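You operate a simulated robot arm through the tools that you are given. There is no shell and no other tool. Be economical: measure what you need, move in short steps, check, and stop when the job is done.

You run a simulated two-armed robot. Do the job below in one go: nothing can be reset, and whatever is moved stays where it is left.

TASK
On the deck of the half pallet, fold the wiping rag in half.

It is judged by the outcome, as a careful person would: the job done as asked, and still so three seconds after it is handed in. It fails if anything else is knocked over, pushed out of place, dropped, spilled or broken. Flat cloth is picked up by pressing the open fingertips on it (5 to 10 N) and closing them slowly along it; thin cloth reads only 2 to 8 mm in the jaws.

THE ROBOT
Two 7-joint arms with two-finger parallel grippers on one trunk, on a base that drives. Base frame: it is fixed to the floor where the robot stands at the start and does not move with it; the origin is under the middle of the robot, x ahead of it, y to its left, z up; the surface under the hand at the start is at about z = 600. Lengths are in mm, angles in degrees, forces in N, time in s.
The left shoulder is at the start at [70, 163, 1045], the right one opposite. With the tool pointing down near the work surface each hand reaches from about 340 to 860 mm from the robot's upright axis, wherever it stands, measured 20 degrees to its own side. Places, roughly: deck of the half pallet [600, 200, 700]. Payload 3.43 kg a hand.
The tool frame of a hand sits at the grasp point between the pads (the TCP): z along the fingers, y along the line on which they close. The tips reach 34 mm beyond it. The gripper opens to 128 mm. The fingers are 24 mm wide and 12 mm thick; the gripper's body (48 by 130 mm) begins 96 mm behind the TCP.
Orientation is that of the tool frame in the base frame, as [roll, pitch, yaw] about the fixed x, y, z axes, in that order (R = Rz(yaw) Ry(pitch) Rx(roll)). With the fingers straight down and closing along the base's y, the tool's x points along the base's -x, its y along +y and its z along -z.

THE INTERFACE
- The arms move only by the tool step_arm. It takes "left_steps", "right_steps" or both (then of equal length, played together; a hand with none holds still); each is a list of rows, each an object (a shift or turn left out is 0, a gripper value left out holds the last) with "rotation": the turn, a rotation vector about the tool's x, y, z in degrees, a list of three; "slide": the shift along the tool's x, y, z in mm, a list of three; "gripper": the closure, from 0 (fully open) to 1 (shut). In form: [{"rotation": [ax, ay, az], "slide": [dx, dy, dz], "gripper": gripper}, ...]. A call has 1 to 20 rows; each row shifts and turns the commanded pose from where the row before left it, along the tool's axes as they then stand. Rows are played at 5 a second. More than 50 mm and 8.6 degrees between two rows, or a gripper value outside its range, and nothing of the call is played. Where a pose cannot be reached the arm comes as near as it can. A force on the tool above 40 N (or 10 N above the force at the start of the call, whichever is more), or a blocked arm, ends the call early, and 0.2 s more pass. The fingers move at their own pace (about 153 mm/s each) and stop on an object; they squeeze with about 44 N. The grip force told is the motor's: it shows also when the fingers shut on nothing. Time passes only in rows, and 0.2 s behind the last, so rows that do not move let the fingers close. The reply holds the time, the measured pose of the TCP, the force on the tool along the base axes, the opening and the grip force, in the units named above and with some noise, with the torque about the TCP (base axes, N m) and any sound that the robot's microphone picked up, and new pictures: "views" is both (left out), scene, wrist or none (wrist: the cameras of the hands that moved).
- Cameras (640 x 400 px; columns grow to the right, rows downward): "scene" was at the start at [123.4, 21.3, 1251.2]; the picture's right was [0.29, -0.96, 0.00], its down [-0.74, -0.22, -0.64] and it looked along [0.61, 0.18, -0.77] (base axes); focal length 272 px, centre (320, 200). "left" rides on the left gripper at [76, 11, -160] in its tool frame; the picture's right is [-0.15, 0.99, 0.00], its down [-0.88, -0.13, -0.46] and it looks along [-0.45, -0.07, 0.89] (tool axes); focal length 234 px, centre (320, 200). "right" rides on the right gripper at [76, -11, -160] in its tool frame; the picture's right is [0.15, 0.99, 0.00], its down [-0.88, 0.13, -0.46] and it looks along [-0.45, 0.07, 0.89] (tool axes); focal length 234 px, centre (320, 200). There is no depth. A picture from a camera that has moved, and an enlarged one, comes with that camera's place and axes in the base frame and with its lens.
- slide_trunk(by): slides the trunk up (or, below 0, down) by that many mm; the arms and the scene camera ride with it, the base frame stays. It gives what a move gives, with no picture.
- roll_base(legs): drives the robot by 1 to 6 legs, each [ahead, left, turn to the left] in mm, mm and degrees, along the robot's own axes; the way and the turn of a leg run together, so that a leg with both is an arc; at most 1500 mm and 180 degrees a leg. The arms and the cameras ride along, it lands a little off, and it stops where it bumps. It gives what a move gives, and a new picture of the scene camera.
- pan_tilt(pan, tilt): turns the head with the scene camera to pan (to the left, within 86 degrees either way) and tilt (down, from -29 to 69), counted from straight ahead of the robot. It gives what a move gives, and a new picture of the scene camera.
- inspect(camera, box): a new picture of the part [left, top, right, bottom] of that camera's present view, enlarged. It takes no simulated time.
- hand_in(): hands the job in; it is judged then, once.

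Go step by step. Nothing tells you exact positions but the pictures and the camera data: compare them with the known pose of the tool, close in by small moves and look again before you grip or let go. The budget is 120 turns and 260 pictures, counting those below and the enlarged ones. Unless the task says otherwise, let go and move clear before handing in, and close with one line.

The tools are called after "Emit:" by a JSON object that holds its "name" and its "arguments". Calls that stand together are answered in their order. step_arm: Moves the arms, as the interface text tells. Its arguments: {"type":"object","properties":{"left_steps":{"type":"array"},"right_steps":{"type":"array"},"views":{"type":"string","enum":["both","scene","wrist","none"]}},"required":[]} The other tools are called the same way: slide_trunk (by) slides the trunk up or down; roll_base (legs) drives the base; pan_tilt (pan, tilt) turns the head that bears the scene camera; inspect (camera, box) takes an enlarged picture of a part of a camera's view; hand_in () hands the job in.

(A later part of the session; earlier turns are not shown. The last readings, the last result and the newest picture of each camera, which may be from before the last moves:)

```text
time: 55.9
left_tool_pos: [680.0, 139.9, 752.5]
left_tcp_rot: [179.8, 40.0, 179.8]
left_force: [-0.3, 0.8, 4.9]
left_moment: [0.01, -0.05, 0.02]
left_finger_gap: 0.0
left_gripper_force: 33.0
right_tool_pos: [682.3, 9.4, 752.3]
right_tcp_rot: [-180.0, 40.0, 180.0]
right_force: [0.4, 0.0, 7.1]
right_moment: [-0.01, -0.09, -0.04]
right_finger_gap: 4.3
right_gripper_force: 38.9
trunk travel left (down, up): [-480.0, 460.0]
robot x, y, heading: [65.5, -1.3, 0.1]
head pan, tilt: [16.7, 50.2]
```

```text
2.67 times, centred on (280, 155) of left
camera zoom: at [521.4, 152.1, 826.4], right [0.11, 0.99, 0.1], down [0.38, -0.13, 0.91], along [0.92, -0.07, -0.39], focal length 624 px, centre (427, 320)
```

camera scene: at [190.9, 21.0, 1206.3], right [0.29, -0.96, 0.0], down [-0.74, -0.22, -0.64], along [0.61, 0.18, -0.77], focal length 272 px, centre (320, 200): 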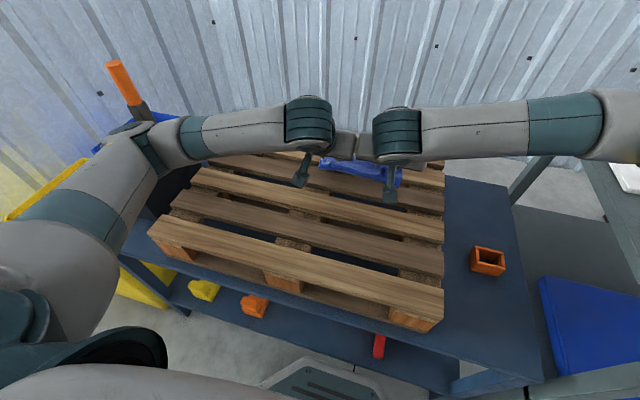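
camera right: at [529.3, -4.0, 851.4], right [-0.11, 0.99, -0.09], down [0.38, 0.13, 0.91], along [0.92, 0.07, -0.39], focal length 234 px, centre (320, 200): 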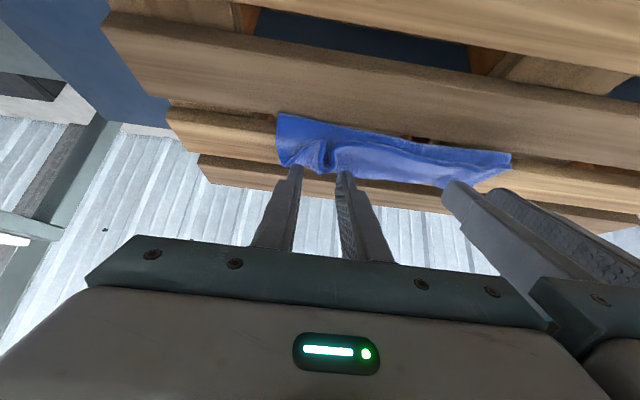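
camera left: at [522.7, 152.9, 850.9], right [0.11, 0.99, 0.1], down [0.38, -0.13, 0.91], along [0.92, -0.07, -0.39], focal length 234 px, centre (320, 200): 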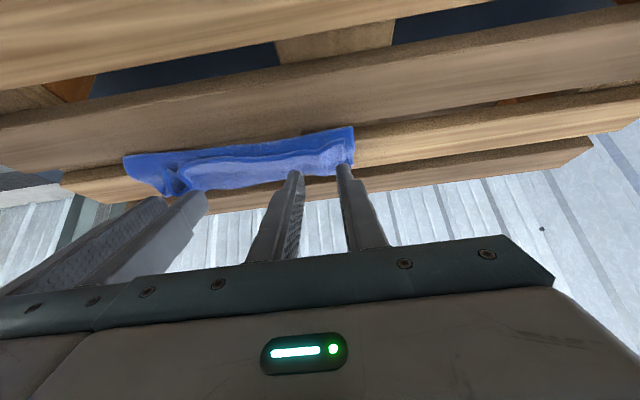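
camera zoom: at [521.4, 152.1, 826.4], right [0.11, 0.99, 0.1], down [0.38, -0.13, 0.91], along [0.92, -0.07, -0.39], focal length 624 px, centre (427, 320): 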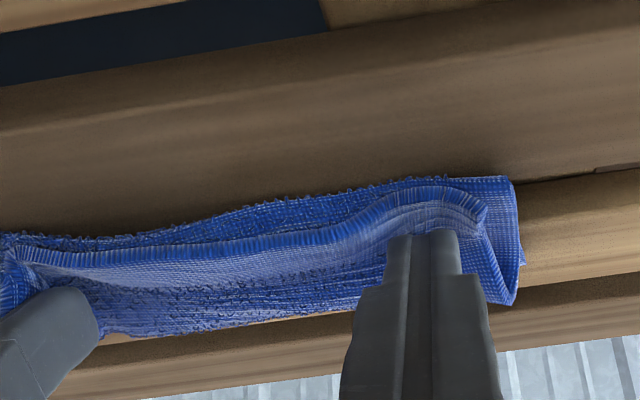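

The right hand holds (4.3 mm) but the left slipped out with falling pressure. Retrying the left with a firmer press.

Emit:
{"name": "step_arm", "arguments": {"left_steps": [{"slide": [-4, 0, -5]}, {"slide": [-2, 0, -2.5], "gripper": 0.79}, {}, {"slide": [2, 0, 2.5]}, {"slide": [2, 0, 2.5]}, {"slide": [2, 0, 2.6]}, {}, {}], "views": "none"}}

Emit:
{"name": "inspect", "arguments": {"camera": "left", "box": [160, 80, 400, 230]}}

```text
time: 57.7
left_tool_pos: [680.7, 141.6, 756.3]
left_tcp_rot: [179.6, 40.3, 179.8]
left_force: [-0.3, 0.0, 0.9]
left_moment: [-0.03, 0.01, 0.02]
left_finger_gap: 26.7
left_gripper_force: 0.1
right_tool_pos: [681.3, 8.9, 753.4]
right_tcp_rot: [179.9, 40.0, 179.8]
right_force: [0.3, 0.6, 2.8]
right_moment: [0.04, -0.06, 0.04]
right_finger_gap: 4.6
right_gripper_force: 38.9
trunk travel left (down, up): [-480.0, 460.0]
robot x, y, heading: [70.6, 3.0, -0.1]
head pan, tilt: [16.7, 50.2]
```

```text
2.67 times, centred on (280, 155) of left
camera zoom: at [521.4, 153.1, 829.1], right [0.11, 0.99, 0.1], down [0.38, -0.14, 0.92], along [0.92, -0.07, -0.39], focal length 624 px, centre (427, 320)
```

zoom: 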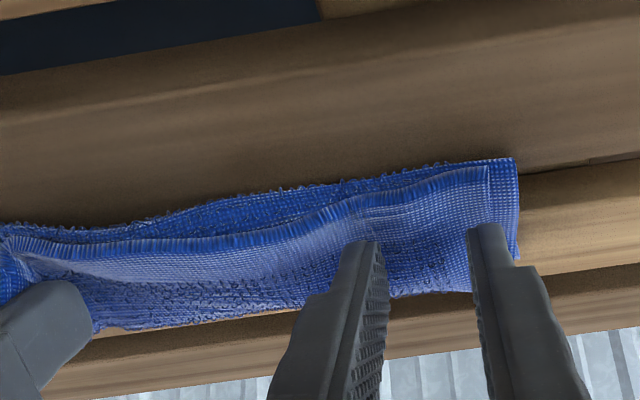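

The outer finger sits at the flap's side edge, and the right gripper's body prevents me moving inward. I'll lean the right hand 8° outward (still holding the cloth) so the left can shift inward and use a wider gap.

Emit:
{"name": "step_arm", "arguments": {"left_steps": [{"slide": [-2, 0, -2.5]}, {"slide": [-2, 0, -2.5]}, {}], "right_steps": [{"rotation": [-4, 0, 0], "slide": [-1, 0, -1]}, {"rotation": [-4, 0, 0], "slide": [-1, 0, -1]}, {}], "views": "none"}}

Emit:
{"name": "step_arm", "arguments": {"left_steps": [{"slide": [0, -5, 0], "gripper": 0.74}, {"slide": [0, -5, 0]}, {"slide": [3, 0, 3.6]}, {"slide": [3, 0, 3.6]}, {"slide": [2, 0, 2.4]}, {}, {}], "views": "wrist"}}

Emit:
{"name": "inspect", "arguments": {"camera": "left", "box": [160, 80, 400, 230]}}

```text
time: 58.5
left_tool_pos: [679.2, 147.0, 769.0]
left_tcp_rot: [179.1, 41.0, 179.9]
left_force: [0.0, 0.2, -0.3]
left_moment: [-0.03, 0.02, 0.05]
left_finger_gap: 26.9
left_gripper_force: 0.0
right_tool_pos: [678.6, 10.5, 759.9]
right_tcp_rot: [171.9, 40.3, -180.0]
right_force: [0.3, 0.7, 0.4]
right_moment: [-0.07, -0.01, -0.07]
right_finger_gap: 4.3
right_gripper_force: 38.6
trunk travel left (down, up): [-480.0, 460.0]
robot x, y, heading: [74.0, -1.7, -0.4]
head pan, tilt: [16.7, 50.2]
```

```text
time: 60.3
left_tool_pos: [692.2, 152.1, 790.4]
left_tcp_rot: [176.6, 44.6, 179.9]
left_force: [0.1, -0.7, 0.2]
left_moment: [0.0, 0.0, -0.01]
left_finger_gap: 33.4
left_gripper_force: 0.1
right_tool_pos: [675.8, 5.0, 761.1]
right_tcp_rot: [171.2, 40.5, 179.5]
right_force: [0.3, -0.3, 0.3]
right_moment: [-0.06, -0.03, -0.07]
right_finger_gap: 4.2
right_gripper_force: 38.5
trunk travel left (down, up): [-480.0, 460.0]
robot x, y, heading: [62.5, -1.6, 0.5]
head pan, tilt: [16.7, 50.2]
stopped in row 7 (left hand): the arm was blocked; the commanded pose is now the measured one
camera left: at [528.0, 155.1, 851.0], right [0.06, 0.99, 0.14], down [0.31, -0.16, 0.94], along [0.95, -0.02, -0.32], focal length 234 px, centre (320, 200)
```

left: 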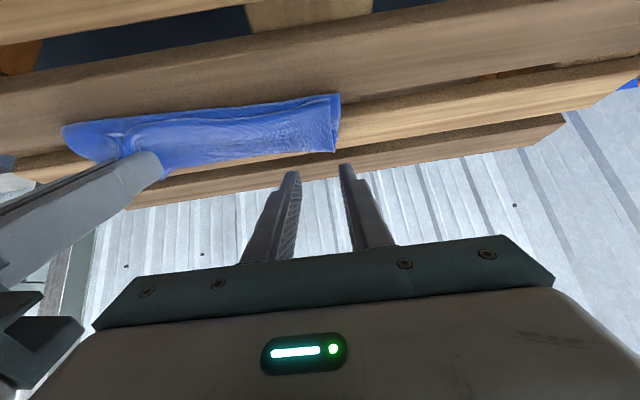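

```text
2.67 times, centred on (280, 155) of left
camera zoom: at [528.0, 155.1, 851.0], right [0.06, 0.99, 0.14], down [0.31, -0.16, 0.94], along [0.95, -0.02, -0.32], focal length 624 px, centre (427, 320)
```

zoom: 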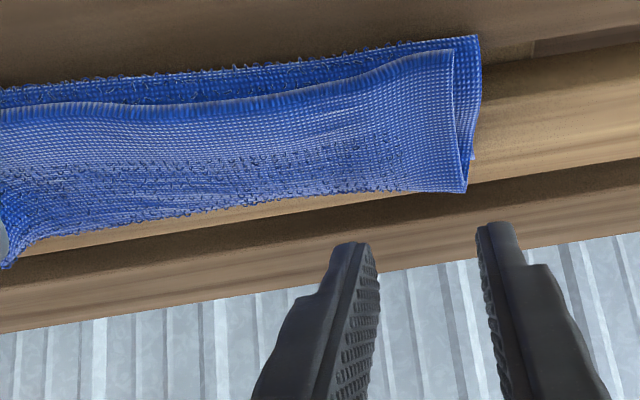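

The left arm got blocked, probably by the right arm's wrist. Checking the scene.

Emit:
{"name": "inspect", "arguments": {"camera": "scene", "box": [200, 60, 520, 260]}}

```text
2.00 times, centred on (360, 160) of scene
camera zoom: at [178.1, 9.4, 1207.3], right [0.29, -0.96, -0.01], down [-0.73, -0.22, -0.65], along [0.62, 0.2, -0.76], focal length 543 px, centre (240, 280)
```

zoom: 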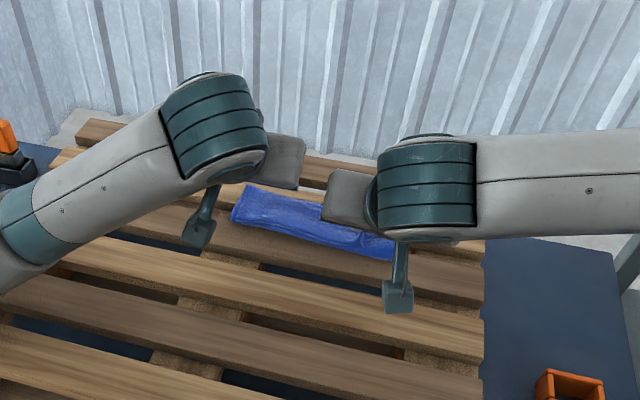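

The base itself shifted about 12 mm, so the left arm pushed against something. I need a full look at the left side.

Emit:
{"name": "pan_tilt", "arguments": {"pan": 30, "tilt": 50}}

```text
time: 61.1
left_tool_pos: [691.3, 151.2, 790.6]
left_tcp_rot: [176.8, 44.6, 179.8]
left_force: [0.2, -0.7, -0.3]
left_moment: [-0.01, 0.01, 0.0]
left_finger_gap: 33.1
left_gripper_force: 0.1
right_tool_pos: [675.7, 6.7, 763.5]
right_tcp_rot: [171.3, 40.7, 179.6]
right_force: [-0.8, 0.5, 0.2]
right_moment: [-0.11, 0.02, -0.06]
right_finger_gap: 4.2
right_gripper_force: 38.8
trunk travel left (down, up): [-480.0, 460.0]
robot x, y, heading: [68.1, -0.6, 0.1]
head pan, tilt: [30.0, 50.0]
camera scene: at [169.6, 28.4, 1208.7], right [0.5, -0.87, 0.0], down [-0.65, -0.38, -0.66], along [0.57, 0.33, -0.76], focal length 272 px, centre (320, 200)
```

scene: 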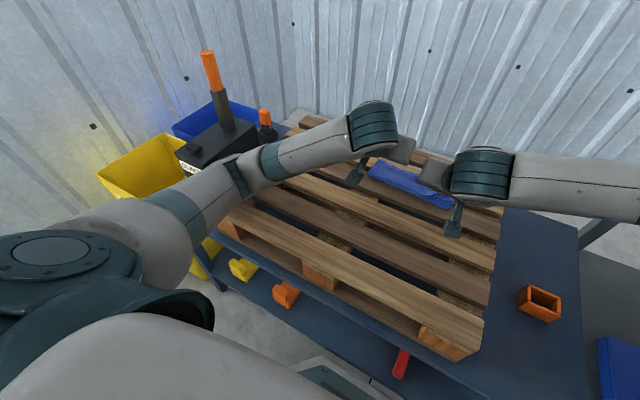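

Emit:
{"name": "inspect", "arguments": {"camera": "scene", "box": [90, 30, 330, 220]}}

```text
2.11 times, centred on (210, 125) of scene
camera zoom: at [169.6, 28.4, 1208.7], right [0.5, -0.87, 0.0], down [-0.65, -0.38, -0.66], along [0.57, 0.33, -0.76], focal length 572 px, centre (552, 358)
```

zoom: 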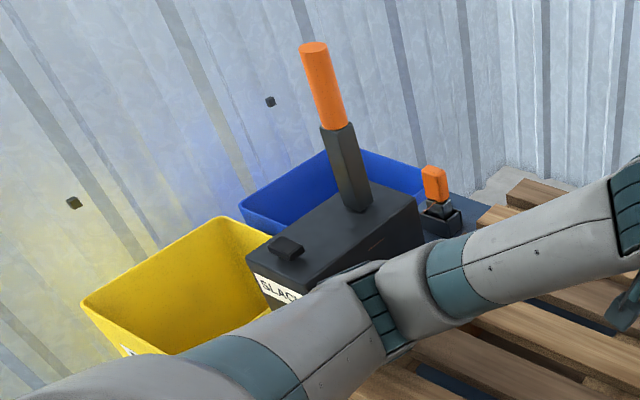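

The left elbow is close to the black box and may have leaned on it. I'll raise the left hand clear and then check the box against its starting position.

Emit:
{"name": "step_arm", "arguments": {"left_steps": [{"slide": [-11, 0, -11.5]}, {"slide": [-11, 0, -11.5]}, {"slide": [-11, 0, -11.5]}, {"slide": [-11, 0, -11.5]}, {"slide": [-11, 0, -11.5]}, {}], "views": "scene"}}

Emit:
{"name": "inspect", "arguments": {"camera": "scene", "box": [90, 30, 330, 220]}}

```text
time: 62.5
left_tool_pos: [700.2, 151.5, 856.1]
left_tcp_rot: [177.9, 43.2, -179.8]
left_force: [-1.3, -0.3, 1.1]
left_moment: [-0.01, 0.0, 0.01]
left_finger_gap: 33.3
left_gripper_force: 0.1
right_tool_pos: [682.6, 12.4, 754.9]
right_tcp_rot: [172.0, 39.8, -179.9]
right_force: [0.1, -0.7, 1.6]
right_moment: [-0.12, -0.02, -0.1]
right_finger_gap: 4.4
right_gripper_force: 38.9
trunk travel left (down, up): [-480.0, 460.0]
robot x, y, heading: [69.2, -1.5, -0.0]
head pan, tilt: [30.0, 50.0]
camera scene: at [184.1, 38.6, 1206.3], right [0.5, -0.87, 0.0], down [-0.66, -0.38, -0.64], along [0.56, 0.32, -0.77], focal length 272 px, centre (320, 200)
```

scene: 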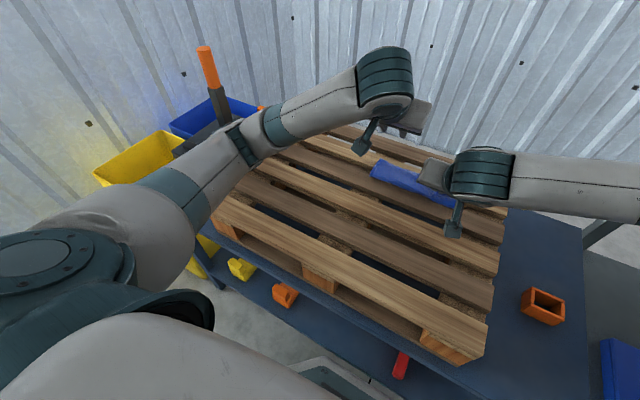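

```text
2.11 times, centred on (210, 125) of scene
camera zoom: at [184.1, 38.6, 1206.3], right [0.5, -0.87, 0.0], down [-0.66, -0.38, -0.64], along [0.56, 0.32, -0.77], focal length 572 px, centre (552, 358)
```

zoom: 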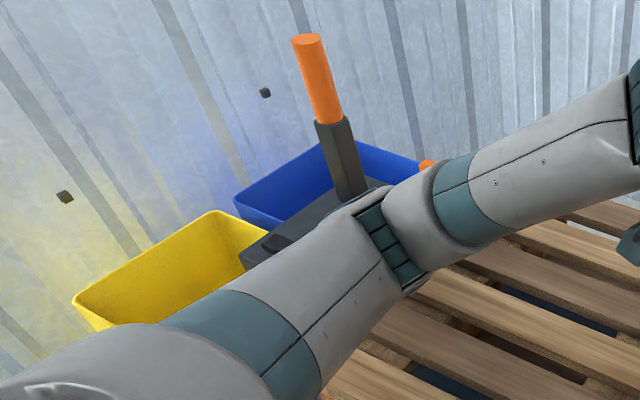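

The robot sprang back once the left was raised, so it had leaned on something by its elbow; I'll keep that arm high from now on. The cleanest way forward is to unfold with the right hand, pulling the hem back toward the robot, and restart with wider grips.

Emit:
{"name": "step_arm", "arguments": {"right_steps": [{"slide": [-6.7, 0, -20.5], "rotation": [4, 0, 0]}, {"slide": [-6.7, 0, -20.5], "rotation": [4, 0, 0]}, {"slide": [7.6, 0, -22.1]}, {"slide": [7.6, 0, -22.1]}, {"slide": [15.3, 0, -12.9]}, {"slide": [15.3, 0, -12.9]}, {"slide": [15.4, 0, 2.8]}, {"slide": [15.4, 0, 2.8]}, {}], "views": "both"}}

```text
time: 64.5
left_tool_pos: [700.2, 152.6, 855.6]
left_tcp_rot: [178.0, 43.3, -179.8]
left_force: [-0.9, -0.3, 0.5]
left_moment: [0.04, 0.03, -0.02]
left_finger_gap: 33.3
left_gripper_force: 0.0
right_tool_pos: [569.1, 5.5, 794.7]
right_tcp_rot: [180.0, 39.9, -179.9]
right_force: [0.3, -1.2, -0.1]
right_moment: [0.08, 0.01, 0.08]
right_finger_gap: 4.6
right_gripper_force: 39.2
trunk travel left (down, up): [-480.0, 460.0]
robot x, y, heading: [68.2, -0.4, -0.1]
head pan, tilt: [30.0, 50.0]
camera scene: at [184.6, 38.6, 1206.5], right [0.5, -0.87, 0.0], down [-0.66, -0.38, -0.64], along [0.56, 0.32, -0.77], focal length 272 px, centre (320, 200)
camera right: at [408.9, -4.8, 869.1], right [-0.11, 0.99, -0.09], down [0.38, 0.13, 0.91], along [0.92, 0.07, -0.39], focal length 234 px, centre (320, 200)
```

scene: 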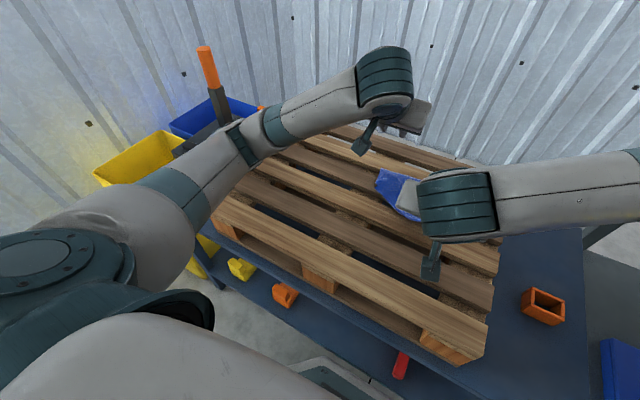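
right: 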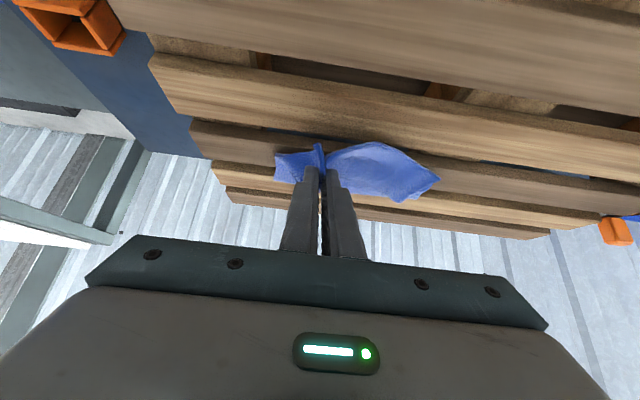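

The rag is unrolling. Lowering the hem to the deck and letting go.

Emit:
{"name": "step_arm", "arguments": {"right_steps": [{"slide": [7.7, 0, 9.2]}, {"slide": [7.7, 0, 9.2]}, {"slide": [7.7, 0, 9.2]}, {}, {"gripper": 0.8}, {}, {"slide": [-6, 0, -8]}, {"slide": [-12, 0, -16]}, {"slide": [-12, 0, -16]}, {}], "views": "wrist"}}

```text
time: 66.7
left_tool_pos: [700.2, 152.8, 854.0]
left_tcp_rot: [177.9, 43.3, -179.7]
left_force: [-0.3, 0.3, 1.2]
left_moment: [-0.02, 0.0, -0.01]
left_finger_gap: 33.0
left_gripper_force: 0.0
right_tool_pos: [563.2, 8.4, 811.2]
right_tcp_rot: [-180.0, 39.9, -179.8]
right_force: [-0.6, 0.9, 0.1]
right_moment: [0.02, 0.01, 0.0]
right_finger_gap: 25.7
right_gripper_force: 0.1
trunk travel left (down, up): [-480.0, 460.0]
robot x, y, heading: [66.2, -0.8, 0.1]
head pan, tilt: [30.0, 50.0]
camera right: at [403.8, -2.4, 885.4], right [-0.11, 0.99, -0.09], down [0.38, 0.13, 0.91], along [0.92, 0.07, -0.39], focal length 234 px, centre (320, 200)
```

right: 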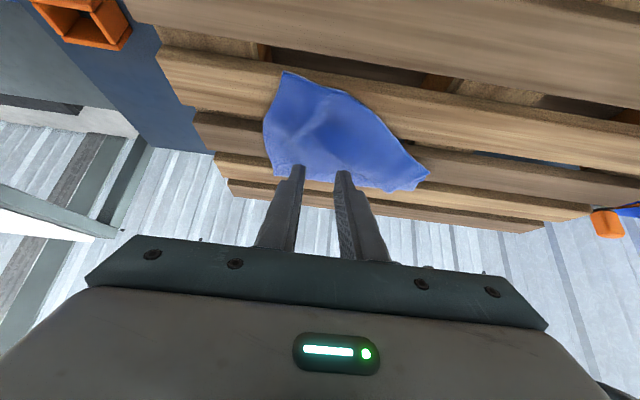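

The right half is unfolded, and the left corner is still turned back. I'll set both hands upright and higher, raise the trunk and back the base off for room.

Emit:
{"name": "step_arm", "arguments": {"left_steps": [{"rotation": [0, 7.2, 0], "slide": [0, 8, 0]}, {"rotation": [0, 7.2, 0], "slide": [0, 8, 0]}, {"rotation": [0, 7.2, 0], "slide": [0, 8, 0]}, {"rotation": [0, 7.2, 0], "slide": [0, 8, 0]}, {"rotation": [0, 7.2, 0], "slide": [0, 8, 0]}, {"rotation": [0, 7.2, 0]}], "right_steps": [{"rotation": [0, 7, 0], "slide": [0, -15, -10]}, {"rotation": [0, 7, 0], "slide": [0, -15, -10]}, {"rotation": [0, 7, 0], "slide": [0, -15, -10]}, {"rotation": [0, 7, 0], "slide": [0, -15, -10]}, {"rotation": [0, 7, 0], "slide": [0, -15, 0]}, {"rotation": [0, 5, 0], "slide": [0, -15, 0]}], "views": "none"}}

Emit:
{"name": "slide_trunk", "arguments": {"by": 60}}

Emit:
{"name": "roll_base", "arguments": {"legs": [[-50, 0, 0]]}}

Emit:
{"name": "pan_tilt", "arguments": {"pan": 16.7, "tilt": 50.2}}

```text
time: 68.1
left_tool_pos: [696.9, 190.4, 856.2]
left_tcp_rot: [178.4, 0.0, -178.4]
left_force: [-1.1, -0.7, 0.5]
left_moment: [0.05, 0.04, -0.03]
left_finger_gap: 33.2
left_gripper_force: 0.1
right_tool_pos: [545.3, -83.6, 845.0]
right_tcp_rot: [-180.0, -0.2, -179.9]
right_force: [0.1, -1.0, 0.6]
right_moment: [0.01, 0.02, 0.0]
right_finger_gap: 25.5
right_gripper_force: 0.0
trunk travel left (down, up): [-480.0, 460.0]
robot x, y, heading: [69.0, -0.5, 0.2]
head pan, tilt: [30.0, 50.0]
```

```text
time: 69.1
left_tool_pos: [698.3, 191.0, 916.2]
left_tcp_rot: [178.6, 0.0, -178.4]
left_force: [0.5, -0.5, 0.4]
left_moment: [-0.01, 0.0, -0.02]
left_finger_gap: 33.2
left_gripper_force: 0.1
right_tool_pos: [545.8, -82.3, 905.0]
right_tcp_rot: [-180.0, -0.2, -179.8]
right_force: [-0.1, 0.2, -0.3]
right_moment: [0.01, -0.01, -0.02]
right_finger_gap: 25.7
right_gripper_force: 0.0
trunk travel left (down, up): [-540.0, 400.0]
robot x, y, heading: [67.9, 3.4, 0.5]
head pan, tilt: [30.0, 50.0]
```

```text
time: 70.0
left_tool_pos: [646.5, 190.7, 916.1]
left_tcp_rot: [178.5, 0.2, -178.3]
left_force: [-0.9, -0.1, -0.1]
left_moment: [-0.01, -0.04, -0.02]
left_finger_gap: 33.3
left_gripper_force: 0.2
right_tool_pos: [494.5, -82.1, 904.7]
right_tcp_rot: [-180.0, 0.0, -179.9]
right_force: [-0.1, 0.1, 0.8]
right_moment: [-0.02, -0.04, -0.02]
right_finger_gap: 25.5
right_gripper_force: 0.0
trunk travel left (down, up): [-540.0, 400.0]
robot x, y, heading: [17.4, -2.4, -0.1]
head pan, tilt: [30.0, 50.0]
camera scene: at [133.9, 38.7, 1266.6], right [0.5, -0.87, 0.0], down [-0.66, -0.38, -0.64], along [0.56, 0.32, -0.77], focal length 272 px, centre (320, 200)
```

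scene: 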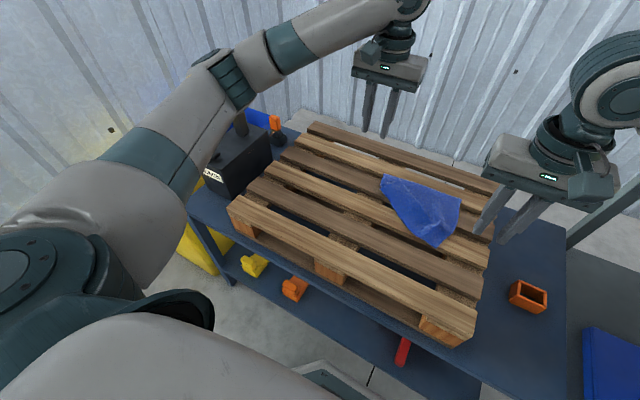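

```text
time: 70.7
left_tool_pos: [648.0, 190.4, 915.7]
left_tcp_rot: [178.5, 0.1, -178.3]
left_force: [0.4, 0.0, 0.1]
left_moment: [0.0, 0.03, -0.02]
left_finger_gap: 33.1
left_gripper_force: 0.0
right_tool_pos: [497.1, -83.8, 906.0]
right_tcp_rot: [180.0, -0.1, -179.9]
right_force: [0.1, 0.0, 0.1]
right_moment: [0.0, 0.01, -0.01]
right_finger_gap: 25.7
right_gripper_force: 0.1
trunk travel left (down, up): [-540.0, 400.0]
robot x, y, heading: [17.7, -0.3, 0.2]
head pan, tilt: [16.7, 50.2]
camera scene: at [142.7, 22.4, 1266.1], right [0.29, -0.96, 0.0], down [-0.74, -0.22, -0.64], along [0.61, 0.19, -0.77], focal length 272 px, centre (320, 200)
```

scene: 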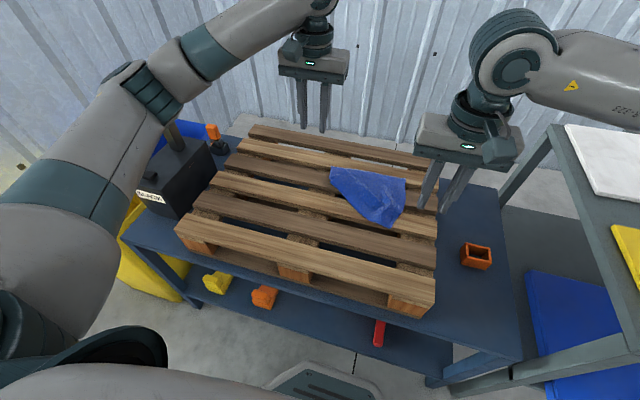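

The rag is mostly open again with its left near corner turned under. Enlarging to check both the black box and the rag.

Emit:
{"name": "inspect", "arguments": {"camera": "scene", "box": [90, 90, 250, 240]}}

Emit:
{"name": "inspect", "arguments": {"camera": "scene", "box": [280, 140, 440, 240]}}

```text
2.67 times, centred on (170, 165) of scene
camera zoom: at [142.7, 22.4, 1266.1], right [0.29, -0.96, 0.0], down [-0.74, -0.22, -0.64], along [0.61, 0.19, -0.77], focal length 724 px, centre (720, 293)
```

zoom: 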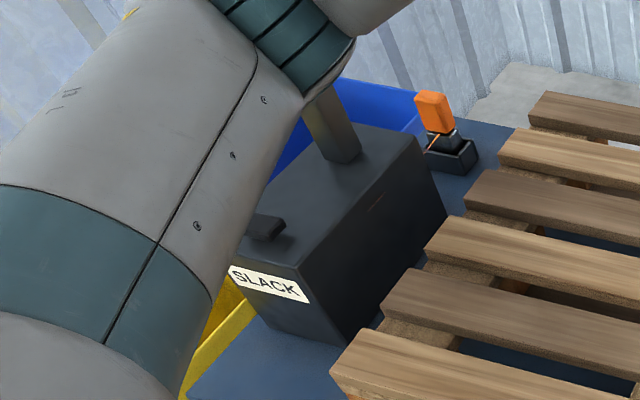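

```text
4.00 times, centred on (360, 190) of scene
camera zoom: at [142.7, 22.4, 1266.1], right [0.29, -0.96, 0.0], down [-0.74, -0.22, -0.64], along [0.61, 0.19, -0.77], focal length 1086 px, centre (160, 240)
```

zoom: 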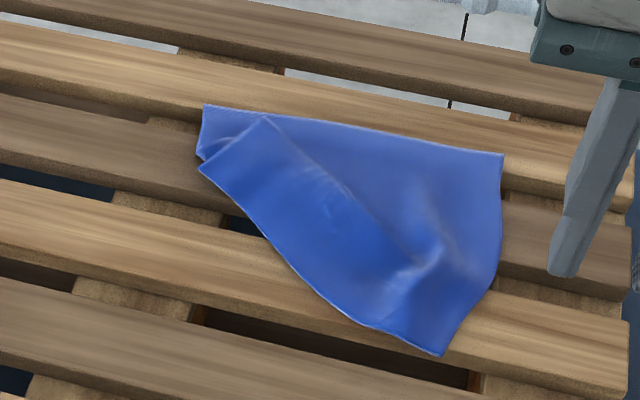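

The box looks undisturbed and the rag's left near corner is turned over diagonally, its tip lying at about (709,118). I'll pinch that flap with the upright left hand and turn it back out.

Emit:
{"name": "step_arm", "arguments": {"left_steps": [{"slide": [-4, -16.4, 28], "rotation": [1.5, 0, 1.7], "gripper": 0.74}, {"slide": [-4, -16.4, 28]}, {"slide": [-4, -16.4, 28]}, {"slide": [-4, -16.4, 28]}, {"slide": [-4, -16.4, 28]}, {}], "views": "wrist"}}

Emit:
{"name": "inspect", "arguments": {"camera": "left", "box": [200, 80, 440, 230]}}

```text
time: 72.1
left_tool_pos: [665.4, 111.2, 776.1]
left_tcp_rot: [179.9, 0.1, 179.9]
left_force: [-0.6, -0.5, 0.3]
left_moment: [0.03, 0.02, 0.0]
left_finger_gap: 33.3
left_gripper_force: 0.1
right_tool_pos: [497.3, -82.1, 905.4]
right_tcp_rot: [-180.0, -0.1, -179.9]
right_force: [0.1, 0.0, -0.3]
right_moment: [-0.01, 0.0, -0.02]
right_finger_gap: 25.4
right_gripper_force: 0.0
trunk travel left (down, up): [-540.0, 400.0]
robot x, y, heading: [18.1, 2.1, 0.1]
head pan, tilt: [16.7, 50.2]
camera left: at [591.2, 123.2, 936.4], right [0.15, 0.99, 0.0], down [0.88, -0.13, 0.46], along [0.45, -0.07, -0.89], focal length 234 px, centre (320, 200)
```

left: 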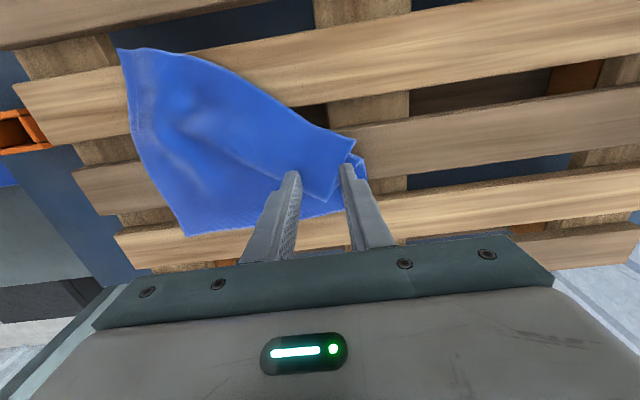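

```text
2.67 times, centred on (320, 155) of left
camera zoom: at [591.2, 123.2, 936.4], right [0.15, 0.99, 0.0], down [0.88, -0.13, 0.46], along [0.45, -0.07, -0.89], focal length 624 px, centre (320, 320)
```

zoom: 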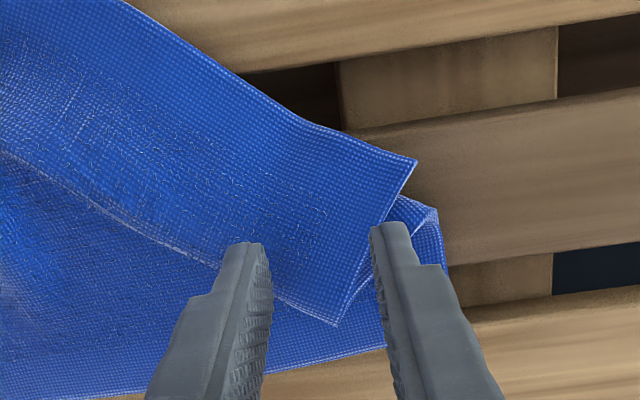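

Emit:
{"name": "step_arm", "arguments": {"left_steps": [{"slide": [0, -3, 8]}, {"slide": [0, -3, 8]}, {"slide": [0, 0, 6]}, {"slide": [0, 0, 2]}, {}, {}], "views": "none"}}

```text
time: 73.5
left_tool_pos: [667.4, 103.6, 753.3]
left_tcp_rot: [180.0, 0.1, 180.0]
left_force: [-0.4, 1.7, 8.9]
left_moment: [0.03, 0.07, 0.0]
left_finger_gap: 33.0
left_gripper_force: 0.1
right_tool_pos: [496.3, -83.0, 906.5]
right_tcp_rot: [-180.0, 0.0, -179.8]
right_force: [-1.1, 0.4, 0.9]
right_moment: [-0.01, -0.01, 0.01]
right_finger_gap: 25.7
right_gripper_force: 0.1
trunk travel left (down, up): [-540.0, 400.0]
robot x, y, heading: [18.0, -2.1, -0.1]
head pan, tilt: [16.7, 50.2]
```

Pressing at 9 N on the flap. Closing slowly.

Emit:
{"name": "step_arm", "arguments": {"left_steps": [{"gripper": 0.755}, {"gripper": 0.77}, {"gripper": 0.785}, {"gripper": 0.8}, {"gripper": 0.815}, {"gripper": 0.83}, {"gripper": 0.845}, {"gripper": 0.86}, {"gripper": 0.875}, {"gripper": 0.89}, {"gripper": 0.905}, {"gripper": 0.92}, {"gripper": 0.935}, {"gripper": 0.95}, {"gripper": 0.965}, {"gripper": 0.98}, {"gripper": 1.0}, {}, {}], "views": "wrist"}}

```text
time: 77.5
left_tool_pos: [667.2, 103.9, 752.5]
left_tcp_rot: [179.9, 0.1, -180.0]
left_force: [1.4, -1.7, 9.4]
left_moment: [-0.03, 0.03, -0.02]
left_finger_gap: 4.6
left_gripper_force: 38.5
right_tool_pos: [495.8, -82.6, 906.3]
right_tcp_rot: [-180.0, -0.1, -179.9]
right_force: [1.0, -0.9, 0.0]
right_moment: [-0.02, 0.0, 0.05]
right_finger_gap: 25.5
right_gripper_force: 0.1
trunk travel left (down, up): [-540.0, 400.0]
robot x, y, heading: [21.6, 1.3, 0.1]
head pan, tilt: [16.7, 50.2]
camera left: at [592.9, 115.7, 912.8], right [0.15, 0.99, 0.0], down [0.88, -0.13, 0.46], along [0.45, -0.07, -0.89], focal length 234 px, centre (320, 200)
```

left: 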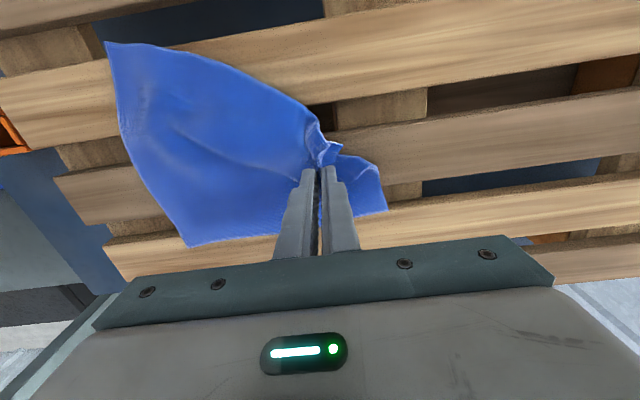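

Got it (4.6 mm). Lifting and carrying the corner out toward its proper place.

Emit:
{"name": "step_arm", "arguments": {"left_steps": [{"slide": [5, 3, -12]}, {"slide": [5, 3, -12]}, {"slide": [5, 3, -12]}, {"slide": [5, 3, -12]}, {"slide": [12, 8.5, 2]}, {"slide": [12, 8.5, 4]}, {"slide": [12, 8.5, 5]}, {"slide": [12, 8.5, 6]}, {}], "views": "both"}}

```text
time: 79.5
left_tool_pos: [600.1, 149.2, 782.4]
left_tcp_rot: [180.0, 0.0, -180.0]
left_force: [1.0, 0.3, -0.5]
left_moment: [0.01, -0.04, -0.01]
left_finger_gap: 4.2
left_gripper_force: 38.1
right_tool_pos: [497.1, -82.2, 904.8]
right_tcp_rot: [179.9, -0.1, -179.9]
right_force: [0.5, 0.6, 0.2]
right_moment: [0.06, 0.01, 0.04]
right_finger_gap: 25.5
right_gripper_force: 0.1
trunk travel left (down, up): [-540.0, 400.0]
robot x, y, heading: [19.1, -1.2, -0.1]
head pan, tilt: [16.7, 50.2]
camera scene: at [142.4, 21.9, 1266.2], right [0.29, -0.96, 0.0], down [-0.74, -0.22, -0.64], along [0.61, 0.19, -0.77], focal length 272 px, centre (320, 200)
camera left: at [525.4, 162.0, 941.9], right [0.15, 0.99, 0.0], down [0.88, -0.13, 0.46], along [0.45, -0.07, -0.89], focal length 234 px, centre (320, 200)
```

scene: 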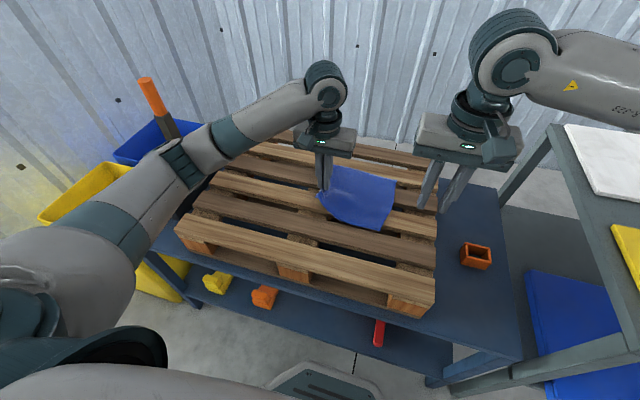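
left: 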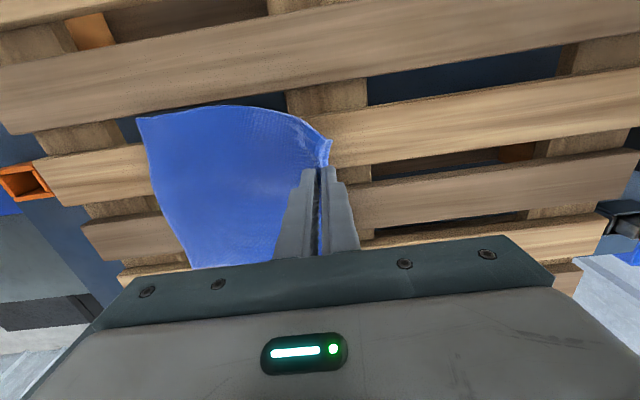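

The rag opens out well. Lowering a bit more, releasing and lifting clear.

Emit:
{"name": "step_arm", "arguments": {"left_steps": [{"slide": [5, 3, 8]}, {"slide": [5, 3, 8]}, {}, {"gripper": 0.8}, {}, {"slide": [0, 0, -10]}, {"slide": [0, 0, -20]}, {"slide": [0, 10, -30]}, {"slide": [0, 30, -30]}, {"slide": [0, 30, -20]}, {}], "views": "both"}}

Emit:
{"name": "inspect", "arguments": {"camera": "scene", "box": [280, 140, 440, 240]}}

```text
time: 81.9
left_tool_pos: [585.4, 227.2, 875.4]
left_tcp_rot: [179.9, 0.0, 179.9]
left_force: [-0.2, -0.3, -0.3]
left_moment: [0.01, 0.03, -0.05]
left_finger_gap: 25.5
left_gripper_force: 0.1
right_tool_pos: [497.3, -82.7, 904.7]
right_tcp_rot: [-180.0, -0.2, -179.8]
right_force: [0.1, -0.2, 0.3]
right_moment: [0.0, -0.01, 0.06]
right_finger_gap: 25.4
right_gripper_force: 0.0
trunk travel left (down, up): [-540.0, 400.0]
robot x, y, heading: [16.3, 2.3, 0.1]
head pan, tilt: [16.7, 50.2]
camera scene: at [142.6, 21.9, 1266.1], right [0.29, -0.96, 0.0], down [-0.74, -0.22, -0.64], along [0.61, 0.18, -0.77], focal length 272 px, centre (320, 200)
camera left: at [512.2, 238.9, 1034.7], right [0.15, 0.99, 0.0], down [0.88, -0.13, 0.46], along [0.45, -0.07, -0.89], focal length 234 px, centre (320, 200)
```

scene: 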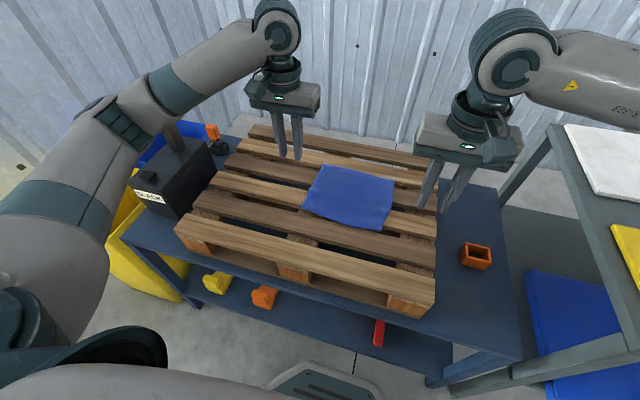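
left: 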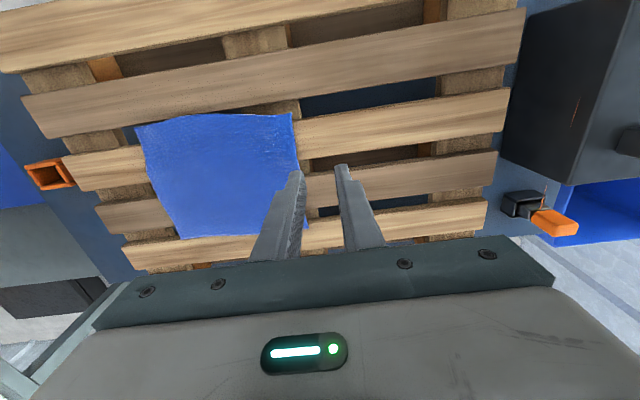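

```text
4.00 times, centred on (360, 190) of scene
camera zoom: at [142.6, 21.9, 1266.1], right [0.29, -0.96, 0.0], down [-0.74, -0.22, -0.64], along [0.61, 0.18, -0.77], focal length 1086 px, centre (160, 240)
```

zoom: 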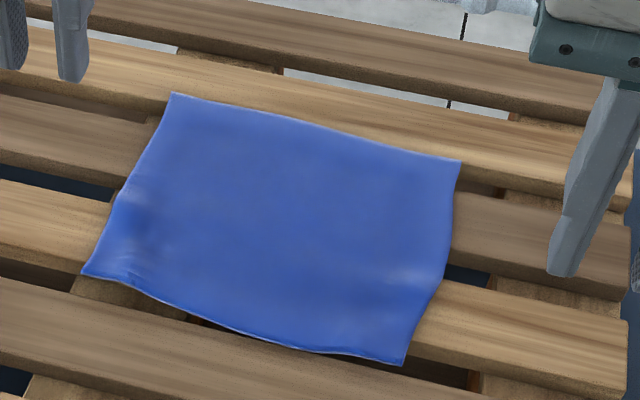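

The rag is flat again, about x 530–719 and y −25–188, with its near edge over a slat gap. Folding the far edge toward the robot is now better, since the wrists turn naturally that way. Checking what is under the far edge.

Emit:
{"name": "inspect", "arguments": {"camera": "left", "box": [100, 90, 420, 290]}}

```text
2.00 times, centred on (260, 190) of left
camera zoom: at [512.2, 238.9, 1034.7], right [0.15, 0.99, 0.0], down [0.88, -0.13, 0.46], along [0.45, -0.07, -0.89], focal length 468 px, centre (440, 220)
```

zoom: 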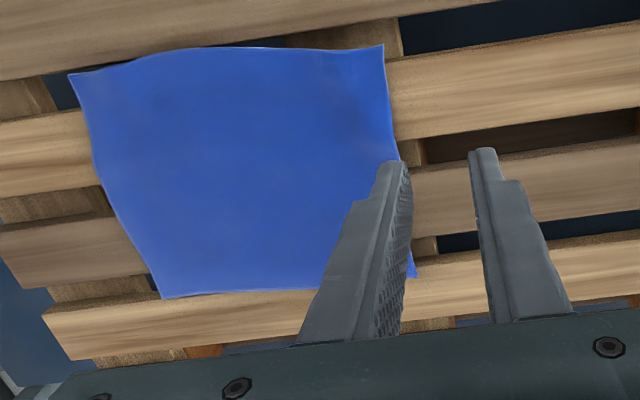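

Slats run about x 553–606, 630–687 and 713–769, so the far edge (712–724) is barely on its slat. I'll pinch the rag with both hands over the 630–687 slat and carry it about 25 mm forward so the far edge sits on wood.

Emit:
{"name": "step_arm", "arguments": {"left_steps": [{"slide": [-13.3, -13.2, 17.5], "gripper": 0.74}, {"slide": [-13.3, -13.2, 17.5]}, {"slide": [-13.3, -13.2, 17.5]}, {"slide": [-13.3, -13.2, 17.5]}, {"slide": [-13.3, -13.2, 17.5]}, {"slide": [-13.3, -13.2, 17.5]}, {}], "right_steps": [{"slide": [-28, 14.2, 22.5], "gripper": 0.74}, {"slide": [-28, 14.2, 22.5]}, {"slide": [-28, 14.2, 22.5]}, {"slide": [-28, 14.2, 22.5]}, {"slide": [-28, 14.2, 22.5]}, {"slide": [-28, 14.2, 22.5]}, {}], "views": "wrist"}}

```text
time: 83.5
left_tool_pos: [669.8, 147.1, 771.9]
left_tcp_rot: [180.0, 0.1, 179.9]
left_force: [-0.4, 0.0, 0.2]
left_moment: [0.03, 0.0, 0.0]
left_finger_gap: 33.3
left_gripper_force: 0.1
right_tool_pos: [664.7, 4.9, 770.6]
right_tcp_rot: [179.9, 0.0, -180.0]
right_force: [0.1, 0.5, -0.1]
right_moment: [0.0, -0.08, 0.02]
right_finger_gap: 33.4
right_gripper_force: 0.2
trunk travel left (down, up): [-540.0, 400.0]
robot x, y, heading: [19.7, 1.2, 0.1]
head pan, tilt: [16.7, 50.2]
camera right: at [589.2, -5.1, 931.7], right [-0.15, 0.99, 0.0], down [0.88, 0.13, 0.46], along [0.45, 0.07, -0.89], focal length 234 px, centre (320, 200)
camera left: at [594.7, 159.6, 932.3], right [0.15, 0.99, 0.0], down [0.88, -0.13, 0.46], along [0.45, -0.07, -0.89], focal length 234 px, centre (320, 200)
```

right: 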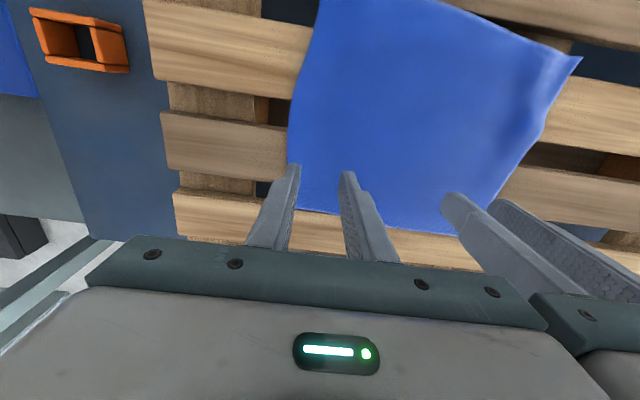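
left: 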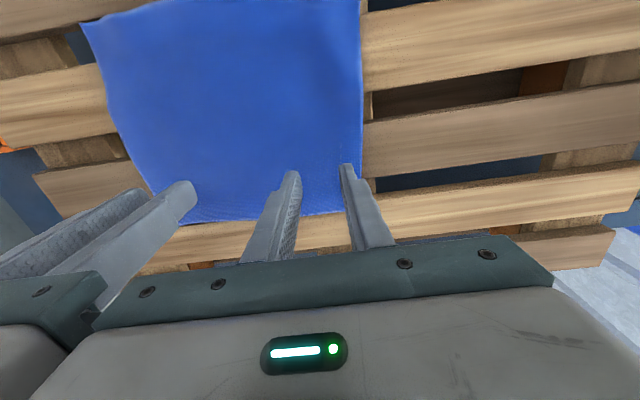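

Emit:
{"name": "step_arm", "arguments": {"left_steps": [{"slide": [0, 2, 8]}, {"slide": [0, 1, 8]}, {"slide": [0, 0, 4]}, {"slide": [0, 0, 3]}, {}, {}], "right_steps": [{"slide": [0, 4, 8]}, {"slide": [0, 3, 8]}, {"slide": [0, 0, 4]}, {"slide": [0, 0, 2]}, {}, {}], "views": "none"}}

```text
time: 84.9
left_tool_pos: [669.3, 151.3, 748.8]
left_tcp_rot: [180.0, 0.1, 180.0]
left_force: [0.4, -0.3, 1.5]
left_moment: [-0.01, 0.03, -0.04]
left_finger_gap: 33.6
left_gripper_force: 0.1
right_tool_pos: [665.0, 11.2, 747.5]
right_tcp_rot: [-179.9, 0.0, -179.9]
right_force: [0.5, 0.0, 5.2]
right_moment: [0.01, -0.05, 0.01]
right_finger_gap: 33.2
right_gripper_force: 0.1
trunk travel left (down, up): [-540.0, 400.0]
robot x, y, heading: [18.8, 3.7, -0.0]
head pan, tilt: [16.7, 50.2]
```

Emit:
{"name": "step_arm", "arguments": {"left_steps": [{"slide": [0, 0, 1.6]}, {}, {}], "right_steps": [{"slide": [0, 0, 0.7]}, {}, {}], "views": "none"}}

```text
time: 85.7
left_tool_pos: [668.9, 150.6, 748.2]
left_tcp_rot: [-179.9, 0.2, -180.0]
left_force: [1.1, 2.9, 8.0]
left_moment: [0.09, -0.01, 0.03]
left_finger_gap: 33.4
left_gripper_force: 0.0
right_tool_pos: [665.4, 11.0, 746.8]
right_tcp_rot: [180.0, 0.1, -179.9]
right_force: [1.5, 1.1, 8.1]
right_moment: [0.04, -0.09, 0.01]
right_finger_gap: 33.3
right_gripper_force: 0.0
trunk travel left (down, up): [-540.0, 400.0]
robot x, y, heading: [17.3, 1.3, 0.1]
head pan, tilt: [16.7, 50.2]
```

Emit:
{"name": "step_arm", "arguments": {"left_steps": [{"gripper": 0.755}, {"gripper": 0.77}, {"gripper": 0.785}, {"gripper": 0.8}, {"gripper": 0.815}, {"gripper": 0.83}, {"gripper": 0.845}, {"gripper": 0.86}, {"gripper": 0.875}, {"gripper": 0.89}, {"gripper": 0.905}, {"gripper": 0.92}, {"gripper": 0.935}, {"gripper": 0.95}, {"gripper": 0.965}, {"gripper": 0.98}, {"gripper": 1.0}, {}, {}], "right_steps": [{"gripper": 0.755}, {"gripper": 0.77}, {"gripper": 0.785}, {"gripper": 0.8}, {"gripper": 0.815}, {"gripper": 0.83}, {"gripper": 0.845}, {"gripper": 0.86}, {"gripper": 0.875}, {"gripper": 0.89}, {"gripper": 0.905}, {"gripper": 0.92}, {"gripper": 0.935}, {"gripper": 0.95}, {"gripper": 0.965}, {"gripper": 0.98}, {"gripper": 1.0}, {}, {}], "views": "none"}}

```text
time: 89.7
left_tool_pos: [669.4, 149.3, 747.7]
left_tcp_rot: [-180.0, 0.2, -179.9]
left_force: [-0.7, -0.6, 10.8]
left_moment: [0.02, 0.02, 0.04]
left_finger_gap: 3.9
left_gripper_force: 38.5
right_tool_pos: [664.9, 8.9, 747.0]
right_tcp_rot: [180.0, 0.0, -179.9]
right_force: [0.8, 0.0, 9.3]
right_moment: [0.0, -0.01, -0.01]
right_finger_gap: 0.0
right_gripper_force: 32.6
trunk travel left (down, up): [-540.0, 400.0]
robot x, y, heading: [18.8, 4.2, 0.2]
head pan, tilt: [16.7, 50.2]
```

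The left has it; the right only presses. I'll carry with the left and drag with the right's press, both forward about 18 mm.

Emit:
{"name": "step_arm", "arguments": {"left_steps": [{"slide": [-3, 0, -2]}, {"slide": [-5, 0, -2]}, {"slide": [-5, 0, 0]}, {"slide": [-5, 0, 0]}, {"slide": [-5, 0, 0]}, {"slide": [-5, 0, 0]}, {}], "right_steps": [{"slide": [-3, 0, 0]}, {"slide": [-4, 0, 0]}, {"slide": [-4, 0, 0]}, {"slide": [-4, 0, 0]}, {"slide": [-3, 0, 0]}, {}, {}], "views": "wrist"}}

```text
time: 91.3
left_tool_pos: [697.5, 148.4, 751.3]
left_tcp_rot: [180.0, 0.1, -179.9]
left_force: [-0.5, 0.1, 0.1]
left_moment: [0.05, -0.01, 0.0]
left_finger_gap: 4.2
left_gripper_force: 38.1
right_tool_pos: [682.0, 10.3, 747.7]
right_tcp_rot: [-180.0, 0.0, -180.0]
right_force: [-2.4, 0.1, 7.4]
right_moment: [0.0, 0.09, 0.01]
right_finger_gap: 0.0
right_gripper_force: 33.2
trunk travel left (down, up): [-540.0, 400.0]
robot x, y, heading: [18.4, 2.1, 0.3]
head pan, tilt: [16.7, 50.2]
camera right: at [606.1, -0.3, 908.2], right [-0.15, 0.99, 0.0], down [0.88, 0.13, 0.46], along [0.45, 0.07, -0.89], focal length 234 px, centre (320, 200)
camera left: at [623.4, 161.2, 911.4], right [0.15, 0.99, 0.0], down [0.88, -0.13, 0.46], along [0.45, -0.07, -0.89], focal length 234 px, centre (320, 200)
```

right: 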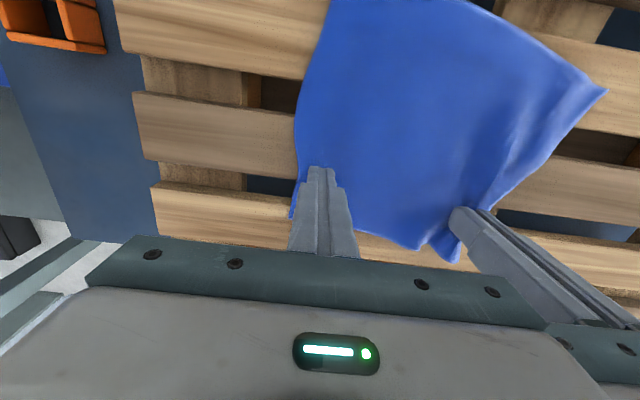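
left: 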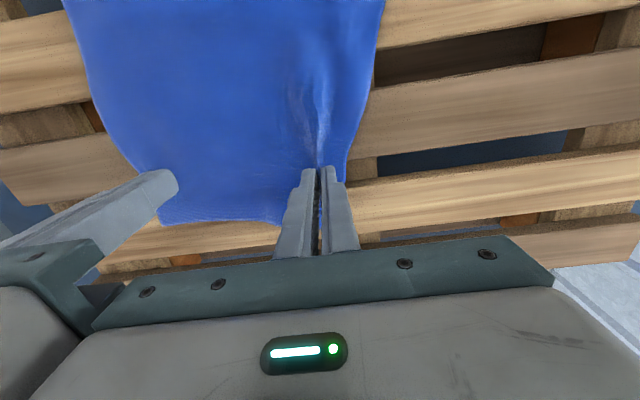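

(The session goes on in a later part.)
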